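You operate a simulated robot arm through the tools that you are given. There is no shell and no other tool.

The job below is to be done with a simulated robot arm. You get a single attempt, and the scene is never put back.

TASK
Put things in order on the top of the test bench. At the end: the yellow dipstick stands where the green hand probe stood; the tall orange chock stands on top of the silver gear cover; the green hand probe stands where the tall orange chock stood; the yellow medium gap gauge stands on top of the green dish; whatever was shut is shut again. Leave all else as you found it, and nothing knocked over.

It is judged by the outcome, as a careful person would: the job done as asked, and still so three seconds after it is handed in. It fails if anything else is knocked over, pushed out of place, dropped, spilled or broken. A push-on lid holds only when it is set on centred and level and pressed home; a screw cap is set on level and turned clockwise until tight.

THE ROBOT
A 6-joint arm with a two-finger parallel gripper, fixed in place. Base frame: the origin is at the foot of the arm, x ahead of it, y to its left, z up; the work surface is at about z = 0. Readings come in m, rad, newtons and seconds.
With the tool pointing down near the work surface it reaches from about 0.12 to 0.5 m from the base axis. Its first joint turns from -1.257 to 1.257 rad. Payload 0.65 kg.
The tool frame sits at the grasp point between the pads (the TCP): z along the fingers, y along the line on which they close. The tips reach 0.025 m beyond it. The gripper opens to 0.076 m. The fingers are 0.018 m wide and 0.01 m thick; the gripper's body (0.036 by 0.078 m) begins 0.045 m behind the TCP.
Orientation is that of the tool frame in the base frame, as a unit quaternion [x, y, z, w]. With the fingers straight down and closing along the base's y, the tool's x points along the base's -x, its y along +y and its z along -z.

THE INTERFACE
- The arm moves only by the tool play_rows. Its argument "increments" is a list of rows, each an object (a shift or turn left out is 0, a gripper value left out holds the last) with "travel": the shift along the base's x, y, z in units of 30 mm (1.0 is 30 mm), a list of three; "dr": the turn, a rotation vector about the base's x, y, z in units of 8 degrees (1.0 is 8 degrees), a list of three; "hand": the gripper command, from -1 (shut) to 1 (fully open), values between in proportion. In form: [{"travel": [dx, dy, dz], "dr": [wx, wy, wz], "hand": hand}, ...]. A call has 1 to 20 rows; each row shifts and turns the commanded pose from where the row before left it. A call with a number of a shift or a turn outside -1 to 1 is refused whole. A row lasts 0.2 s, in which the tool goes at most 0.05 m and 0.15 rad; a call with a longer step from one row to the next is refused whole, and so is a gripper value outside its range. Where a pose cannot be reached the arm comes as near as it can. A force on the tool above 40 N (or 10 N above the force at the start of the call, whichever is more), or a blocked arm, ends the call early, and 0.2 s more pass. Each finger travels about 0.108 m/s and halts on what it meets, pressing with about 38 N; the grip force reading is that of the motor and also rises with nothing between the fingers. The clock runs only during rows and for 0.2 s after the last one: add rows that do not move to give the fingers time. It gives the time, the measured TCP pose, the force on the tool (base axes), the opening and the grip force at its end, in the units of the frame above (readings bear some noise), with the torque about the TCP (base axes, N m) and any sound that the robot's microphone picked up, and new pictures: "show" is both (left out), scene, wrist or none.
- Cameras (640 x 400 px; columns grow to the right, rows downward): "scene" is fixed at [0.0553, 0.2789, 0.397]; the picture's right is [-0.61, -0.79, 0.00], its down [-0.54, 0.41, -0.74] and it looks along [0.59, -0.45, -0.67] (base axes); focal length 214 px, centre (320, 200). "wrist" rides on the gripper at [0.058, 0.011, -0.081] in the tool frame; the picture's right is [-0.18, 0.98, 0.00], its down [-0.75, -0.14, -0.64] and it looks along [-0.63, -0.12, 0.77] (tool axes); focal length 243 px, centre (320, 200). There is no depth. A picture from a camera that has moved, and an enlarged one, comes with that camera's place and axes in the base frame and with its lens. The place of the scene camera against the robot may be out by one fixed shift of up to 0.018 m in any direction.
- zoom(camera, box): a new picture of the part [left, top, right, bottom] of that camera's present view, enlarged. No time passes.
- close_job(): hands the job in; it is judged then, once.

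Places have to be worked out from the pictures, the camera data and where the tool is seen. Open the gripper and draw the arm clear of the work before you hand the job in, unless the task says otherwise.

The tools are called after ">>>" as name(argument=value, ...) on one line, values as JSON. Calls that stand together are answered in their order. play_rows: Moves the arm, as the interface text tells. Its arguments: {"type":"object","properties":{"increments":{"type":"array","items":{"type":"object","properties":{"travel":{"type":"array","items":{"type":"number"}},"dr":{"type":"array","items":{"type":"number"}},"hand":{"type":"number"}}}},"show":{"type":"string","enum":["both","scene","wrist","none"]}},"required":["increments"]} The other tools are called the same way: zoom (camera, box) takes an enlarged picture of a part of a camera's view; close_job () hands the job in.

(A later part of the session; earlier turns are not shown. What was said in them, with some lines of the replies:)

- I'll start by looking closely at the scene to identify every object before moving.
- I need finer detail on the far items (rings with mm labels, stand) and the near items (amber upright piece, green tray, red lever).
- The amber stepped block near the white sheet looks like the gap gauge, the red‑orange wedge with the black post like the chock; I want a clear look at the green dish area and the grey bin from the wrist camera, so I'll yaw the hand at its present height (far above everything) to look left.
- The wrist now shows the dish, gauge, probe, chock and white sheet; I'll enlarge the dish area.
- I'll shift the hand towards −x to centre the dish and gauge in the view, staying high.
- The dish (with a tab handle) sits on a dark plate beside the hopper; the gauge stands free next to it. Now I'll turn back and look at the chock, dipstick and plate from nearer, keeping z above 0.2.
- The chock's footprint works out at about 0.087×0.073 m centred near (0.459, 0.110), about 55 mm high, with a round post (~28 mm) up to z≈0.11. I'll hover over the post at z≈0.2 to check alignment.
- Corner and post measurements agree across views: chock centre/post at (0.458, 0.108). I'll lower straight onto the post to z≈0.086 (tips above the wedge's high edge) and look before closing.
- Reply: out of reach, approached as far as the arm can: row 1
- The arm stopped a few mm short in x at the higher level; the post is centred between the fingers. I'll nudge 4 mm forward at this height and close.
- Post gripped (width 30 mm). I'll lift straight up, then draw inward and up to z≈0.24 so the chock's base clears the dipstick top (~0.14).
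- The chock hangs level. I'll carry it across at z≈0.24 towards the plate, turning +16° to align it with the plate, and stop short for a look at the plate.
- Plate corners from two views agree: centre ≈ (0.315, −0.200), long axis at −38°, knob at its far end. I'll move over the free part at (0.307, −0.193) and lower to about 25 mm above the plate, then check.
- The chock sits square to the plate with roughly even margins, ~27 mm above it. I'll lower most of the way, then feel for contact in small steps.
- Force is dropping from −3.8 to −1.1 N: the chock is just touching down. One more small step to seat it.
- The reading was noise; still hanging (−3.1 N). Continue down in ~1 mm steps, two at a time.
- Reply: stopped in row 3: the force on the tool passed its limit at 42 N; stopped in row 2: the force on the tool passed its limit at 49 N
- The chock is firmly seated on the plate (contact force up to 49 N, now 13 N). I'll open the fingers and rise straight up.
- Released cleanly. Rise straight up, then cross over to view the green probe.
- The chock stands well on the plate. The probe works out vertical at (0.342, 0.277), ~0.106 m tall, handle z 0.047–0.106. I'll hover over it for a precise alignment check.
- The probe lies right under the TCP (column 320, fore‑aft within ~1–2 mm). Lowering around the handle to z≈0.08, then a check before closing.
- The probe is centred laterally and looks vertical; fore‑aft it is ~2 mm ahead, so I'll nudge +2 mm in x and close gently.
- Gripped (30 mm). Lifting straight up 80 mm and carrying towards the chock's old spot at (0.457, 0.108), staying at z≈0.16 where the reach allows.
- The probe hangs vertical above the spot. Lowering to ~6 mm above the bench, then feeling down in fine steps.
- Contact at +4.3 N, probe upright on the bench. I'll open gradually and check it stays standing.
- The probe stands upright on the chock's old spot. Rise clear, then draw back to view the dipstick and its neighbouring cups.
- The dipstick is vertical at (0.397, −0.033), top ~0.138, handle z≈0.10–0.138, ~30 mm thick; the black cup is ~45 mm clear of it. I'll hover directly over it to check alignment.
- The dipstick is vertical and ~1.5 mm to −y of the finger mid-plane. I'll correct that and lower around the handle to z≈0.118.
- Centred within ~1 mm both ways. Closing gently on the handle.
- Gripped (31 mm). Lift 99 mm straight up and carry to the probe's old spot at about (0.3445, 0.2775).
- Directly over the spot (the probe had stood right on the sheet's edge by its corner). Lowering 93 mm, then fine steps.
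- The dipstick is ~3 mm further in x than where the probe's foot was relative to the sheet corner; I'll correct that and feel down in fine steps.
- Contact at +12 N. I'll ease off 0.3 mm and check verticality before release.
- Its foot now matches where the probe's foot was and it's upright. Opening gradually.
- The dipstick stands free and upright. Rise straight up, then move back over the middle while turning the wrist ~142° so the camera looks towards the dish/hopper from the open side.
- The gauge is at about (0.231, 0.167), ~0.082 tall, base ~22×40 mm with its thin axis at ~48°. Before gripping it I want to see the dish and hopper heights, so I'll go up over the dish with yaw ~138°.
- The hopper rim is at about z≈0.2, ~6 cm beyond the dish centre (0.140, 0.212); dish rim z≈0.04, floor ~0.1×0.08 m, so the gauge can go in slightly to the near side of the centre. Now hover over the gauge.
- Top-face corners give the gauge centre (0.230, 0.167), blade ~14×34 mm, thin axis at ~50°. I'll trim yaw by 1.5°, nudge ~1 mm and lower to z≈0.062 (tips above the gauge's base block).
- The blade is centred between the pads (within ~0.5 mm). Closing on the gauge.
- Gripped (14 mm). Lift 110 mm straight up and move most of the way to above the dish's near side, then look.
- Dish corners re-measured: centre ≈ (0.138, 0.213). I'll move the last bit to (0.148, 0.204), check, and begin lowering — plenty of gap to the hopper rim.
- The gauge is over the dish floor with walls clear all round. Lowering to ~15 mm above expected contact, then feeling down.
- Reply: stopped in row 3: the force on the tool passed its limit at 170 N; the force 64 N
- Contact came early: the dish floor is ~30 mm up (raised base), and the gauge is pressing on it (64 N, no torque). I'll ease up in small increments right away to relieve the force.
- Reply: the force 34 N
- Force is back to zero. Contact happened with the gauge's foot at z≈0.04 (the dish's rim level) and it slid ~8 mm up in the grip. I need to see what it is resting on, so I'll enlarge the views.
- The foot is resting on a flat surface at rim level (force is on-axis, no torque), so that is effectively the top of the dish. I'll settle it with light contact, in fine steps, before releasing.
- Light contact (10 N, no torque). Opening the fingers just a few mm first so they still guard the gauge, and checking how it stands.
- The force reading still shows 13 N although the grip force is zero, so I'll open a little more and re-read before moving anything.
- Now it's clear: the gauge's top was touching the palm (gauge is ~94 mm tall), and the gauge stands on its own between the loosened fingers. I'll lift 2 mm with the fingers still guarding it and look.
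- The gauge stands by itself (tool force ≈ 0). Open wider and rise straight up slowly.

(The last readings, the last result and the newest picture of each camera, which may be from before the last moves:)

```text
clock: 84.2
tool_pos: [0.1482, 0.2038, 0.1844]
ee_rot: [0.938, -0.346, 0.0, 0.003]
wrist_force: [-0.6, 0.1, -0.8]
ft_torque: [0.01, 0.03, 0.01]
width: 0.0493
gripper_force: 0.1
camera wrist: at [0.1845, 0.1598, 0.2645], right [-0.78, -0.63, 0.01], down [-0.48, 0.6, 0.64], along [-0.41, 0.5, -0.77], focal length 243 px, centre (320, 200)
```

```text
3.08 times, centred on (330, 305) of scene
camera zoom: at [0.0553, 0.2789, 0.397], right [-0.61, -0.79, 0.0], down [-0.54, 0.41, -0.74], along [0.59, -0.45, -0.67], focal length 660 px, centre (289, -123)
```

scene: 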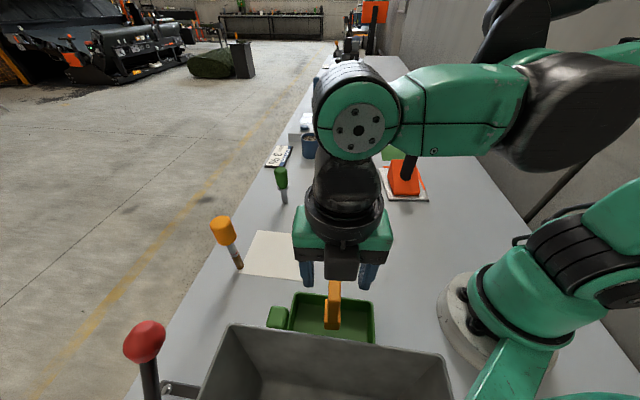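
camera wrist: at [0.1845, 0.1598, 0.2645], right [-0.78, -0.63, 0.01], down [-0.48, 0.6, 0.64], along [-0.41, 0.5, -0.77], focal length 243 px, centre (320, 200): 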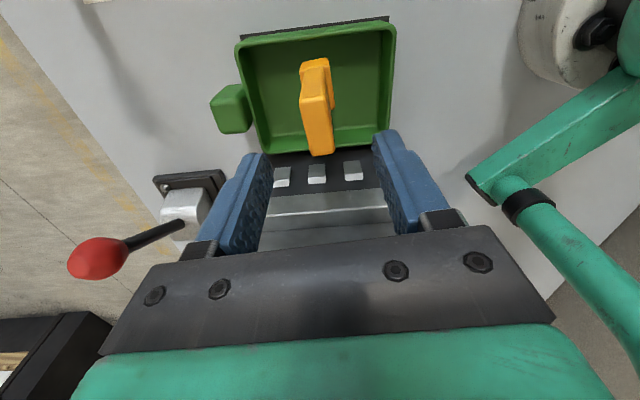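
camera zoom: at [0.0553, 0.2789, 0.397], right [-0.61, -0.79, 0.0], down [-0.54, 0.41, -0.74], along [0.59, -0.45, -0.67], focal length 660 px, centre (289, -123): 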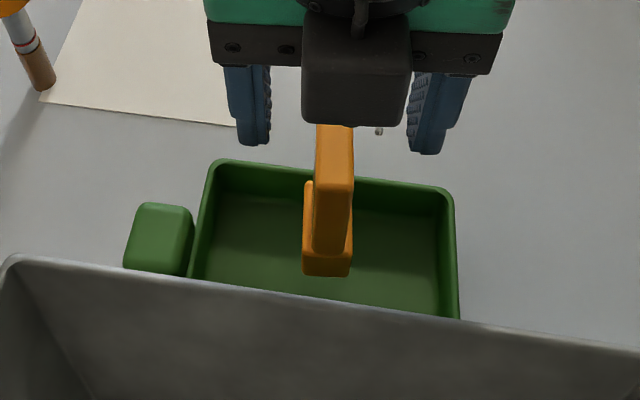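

The gauge stands upright in the dish, and the dish hasn't shifted. Now rise well clear and retreat to the middle, away from the hopper, for a final inspection.

>>> play_rows(increments=[{"travel": [0, 0, 0.8]}, {"travel": [0, 0, 0.9]}, {"travel": [0.2, -0.3, 0.8]}, {"travel": [0.5, -0.5, 0.5], "dr": [0, 0, -0.8]}, {"travel": [0.5, -0.8, 0], "dr": [0, 0, -0.8], "hand": 1}, {"travel": [0.4, -0.9, 0], "dr": [0, 0, -0.8]}, {"travel": [0.3, -0.9, 0], "dr": [0, 0, -0.8]}, {"travel": [0.2, -0.9, 0], "dr": [0, 0, -0.8]}, {"travel": [0, -0.9, 0], "dr": [0, 0, -0.8]}, {"travel": [0, -0.9, 0], "dr": [0, 0, -0.8]}, {"travel": [0, -0.9, 0], "dr": [0, 0, -0.8]}, {"travel": [0, -0.9, 0], "dr": [0, 0, -0.8]}, {"travel": [0, -0.6, 0], "dr": [0, 0, -0.8]}, {}, {}], show="both")

>>> zoom(camera="scene", box=[190, 120, 450, 290])

>>> zoom(camera="scene", box=[250, 240, 410, 370])

```text
clock: 87.4
tool_pos: [0.2123, -0.05, 0.2733]
ee_rot: [-0.612, 0.791, 0.002, -0.002]
wrist_force: [0.0, -0.2, 0.3]
ft_torque: [-0.02, 0.0, -0.04]
width: 0.076
gripper_force: 0.1
camera wrist: at [0.1862, -0.1034, 0.3543], right [-0.91, 0.42, 0.0], down [0.33, 0.69, 0.64], along [0.27, 0.58, -0.77], focal length 243 px, centre (320, 200)
```

scene: 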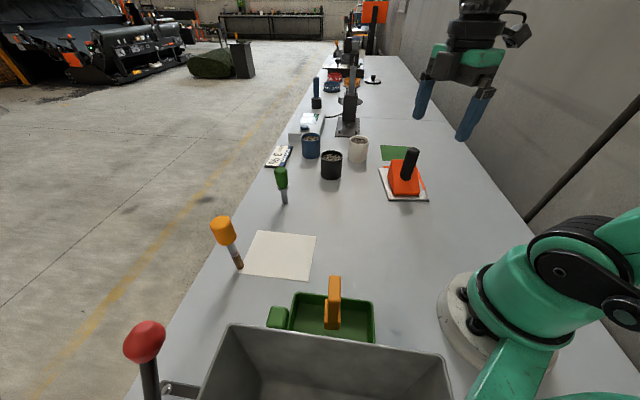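
wrist: 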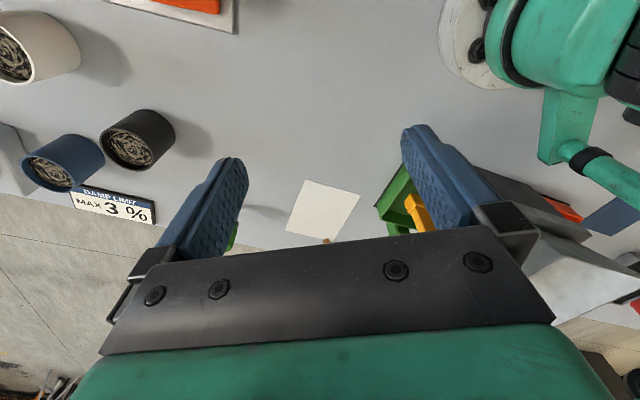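

```text
2.35 times, centred on (320, 205) of scene
camera zoom: at [0.0553, 0.2789, 0.397], right [-0.61, -0.79, 0.0], down [-0.54, 0.41, -0.74], along [0.59, -0.45, -0.67], focal length 505 px, centre (320, 188)
```

zoom: 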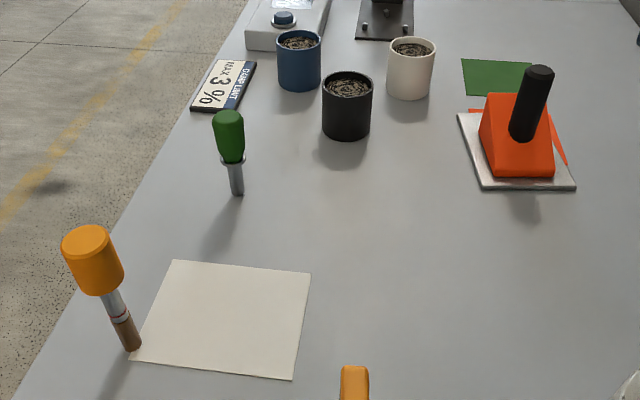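

```text
3.08 times, centred on (330, 305) of scene
camera zoom: at [0.0553, 0.2789, 0.397], right [-0.61, -0.79, 0.0], down [-0.54, 0.41, -0.74], along [0.59, -0.45, -0.67], focal length 660 px, centre (289, -123)
```

zoom: 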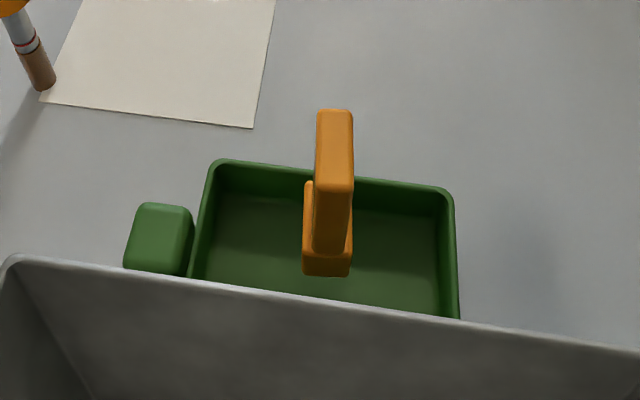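

Everything checks out: dipstick upright on the probe's old spot, probe upright on the chock's old spot, chock standing on the gear cover, gauge standing in the green dish. Cups, sign, sheet, cover and dish haven't moved, nothing was opened, and the open gripper is clear of the work. Handing in.

>>> close_job()

```text
The job is handed in.
```

The job is handed in. The last pictures, taken just before, showed every item where you asked and standing upright:

- **Orange chock:** it stands on the silver gear cover, clear of the knob.
- **Green hand probe:** it stands where the chock stood, within a few millimetres of that spot's centre.
- **Yellow dipstick:** it stands where the probe stood, by the corner of the white sheet.
- **Yellow gap gauge:** it stands inside the green dish. I took the amber stepped block to be the medium gap gauge, because it was the only match within reach.

**Hard contact at the dish:** I lowered the gauge too fast onto the dish, whose floor was higher than I had judged. The force peaked at about 170 N before the arm stopped, and the gauge slid up in the grip. I eased off at once; neither shows visible damage and the dish did not move. The chock also met the cover at up to 49 N when it was set down.

No lid or cap needed opening, so there was nothing to shut again. The cups, sign, white sheet and cover look unmoved, and the arm was clear with the gripper open.
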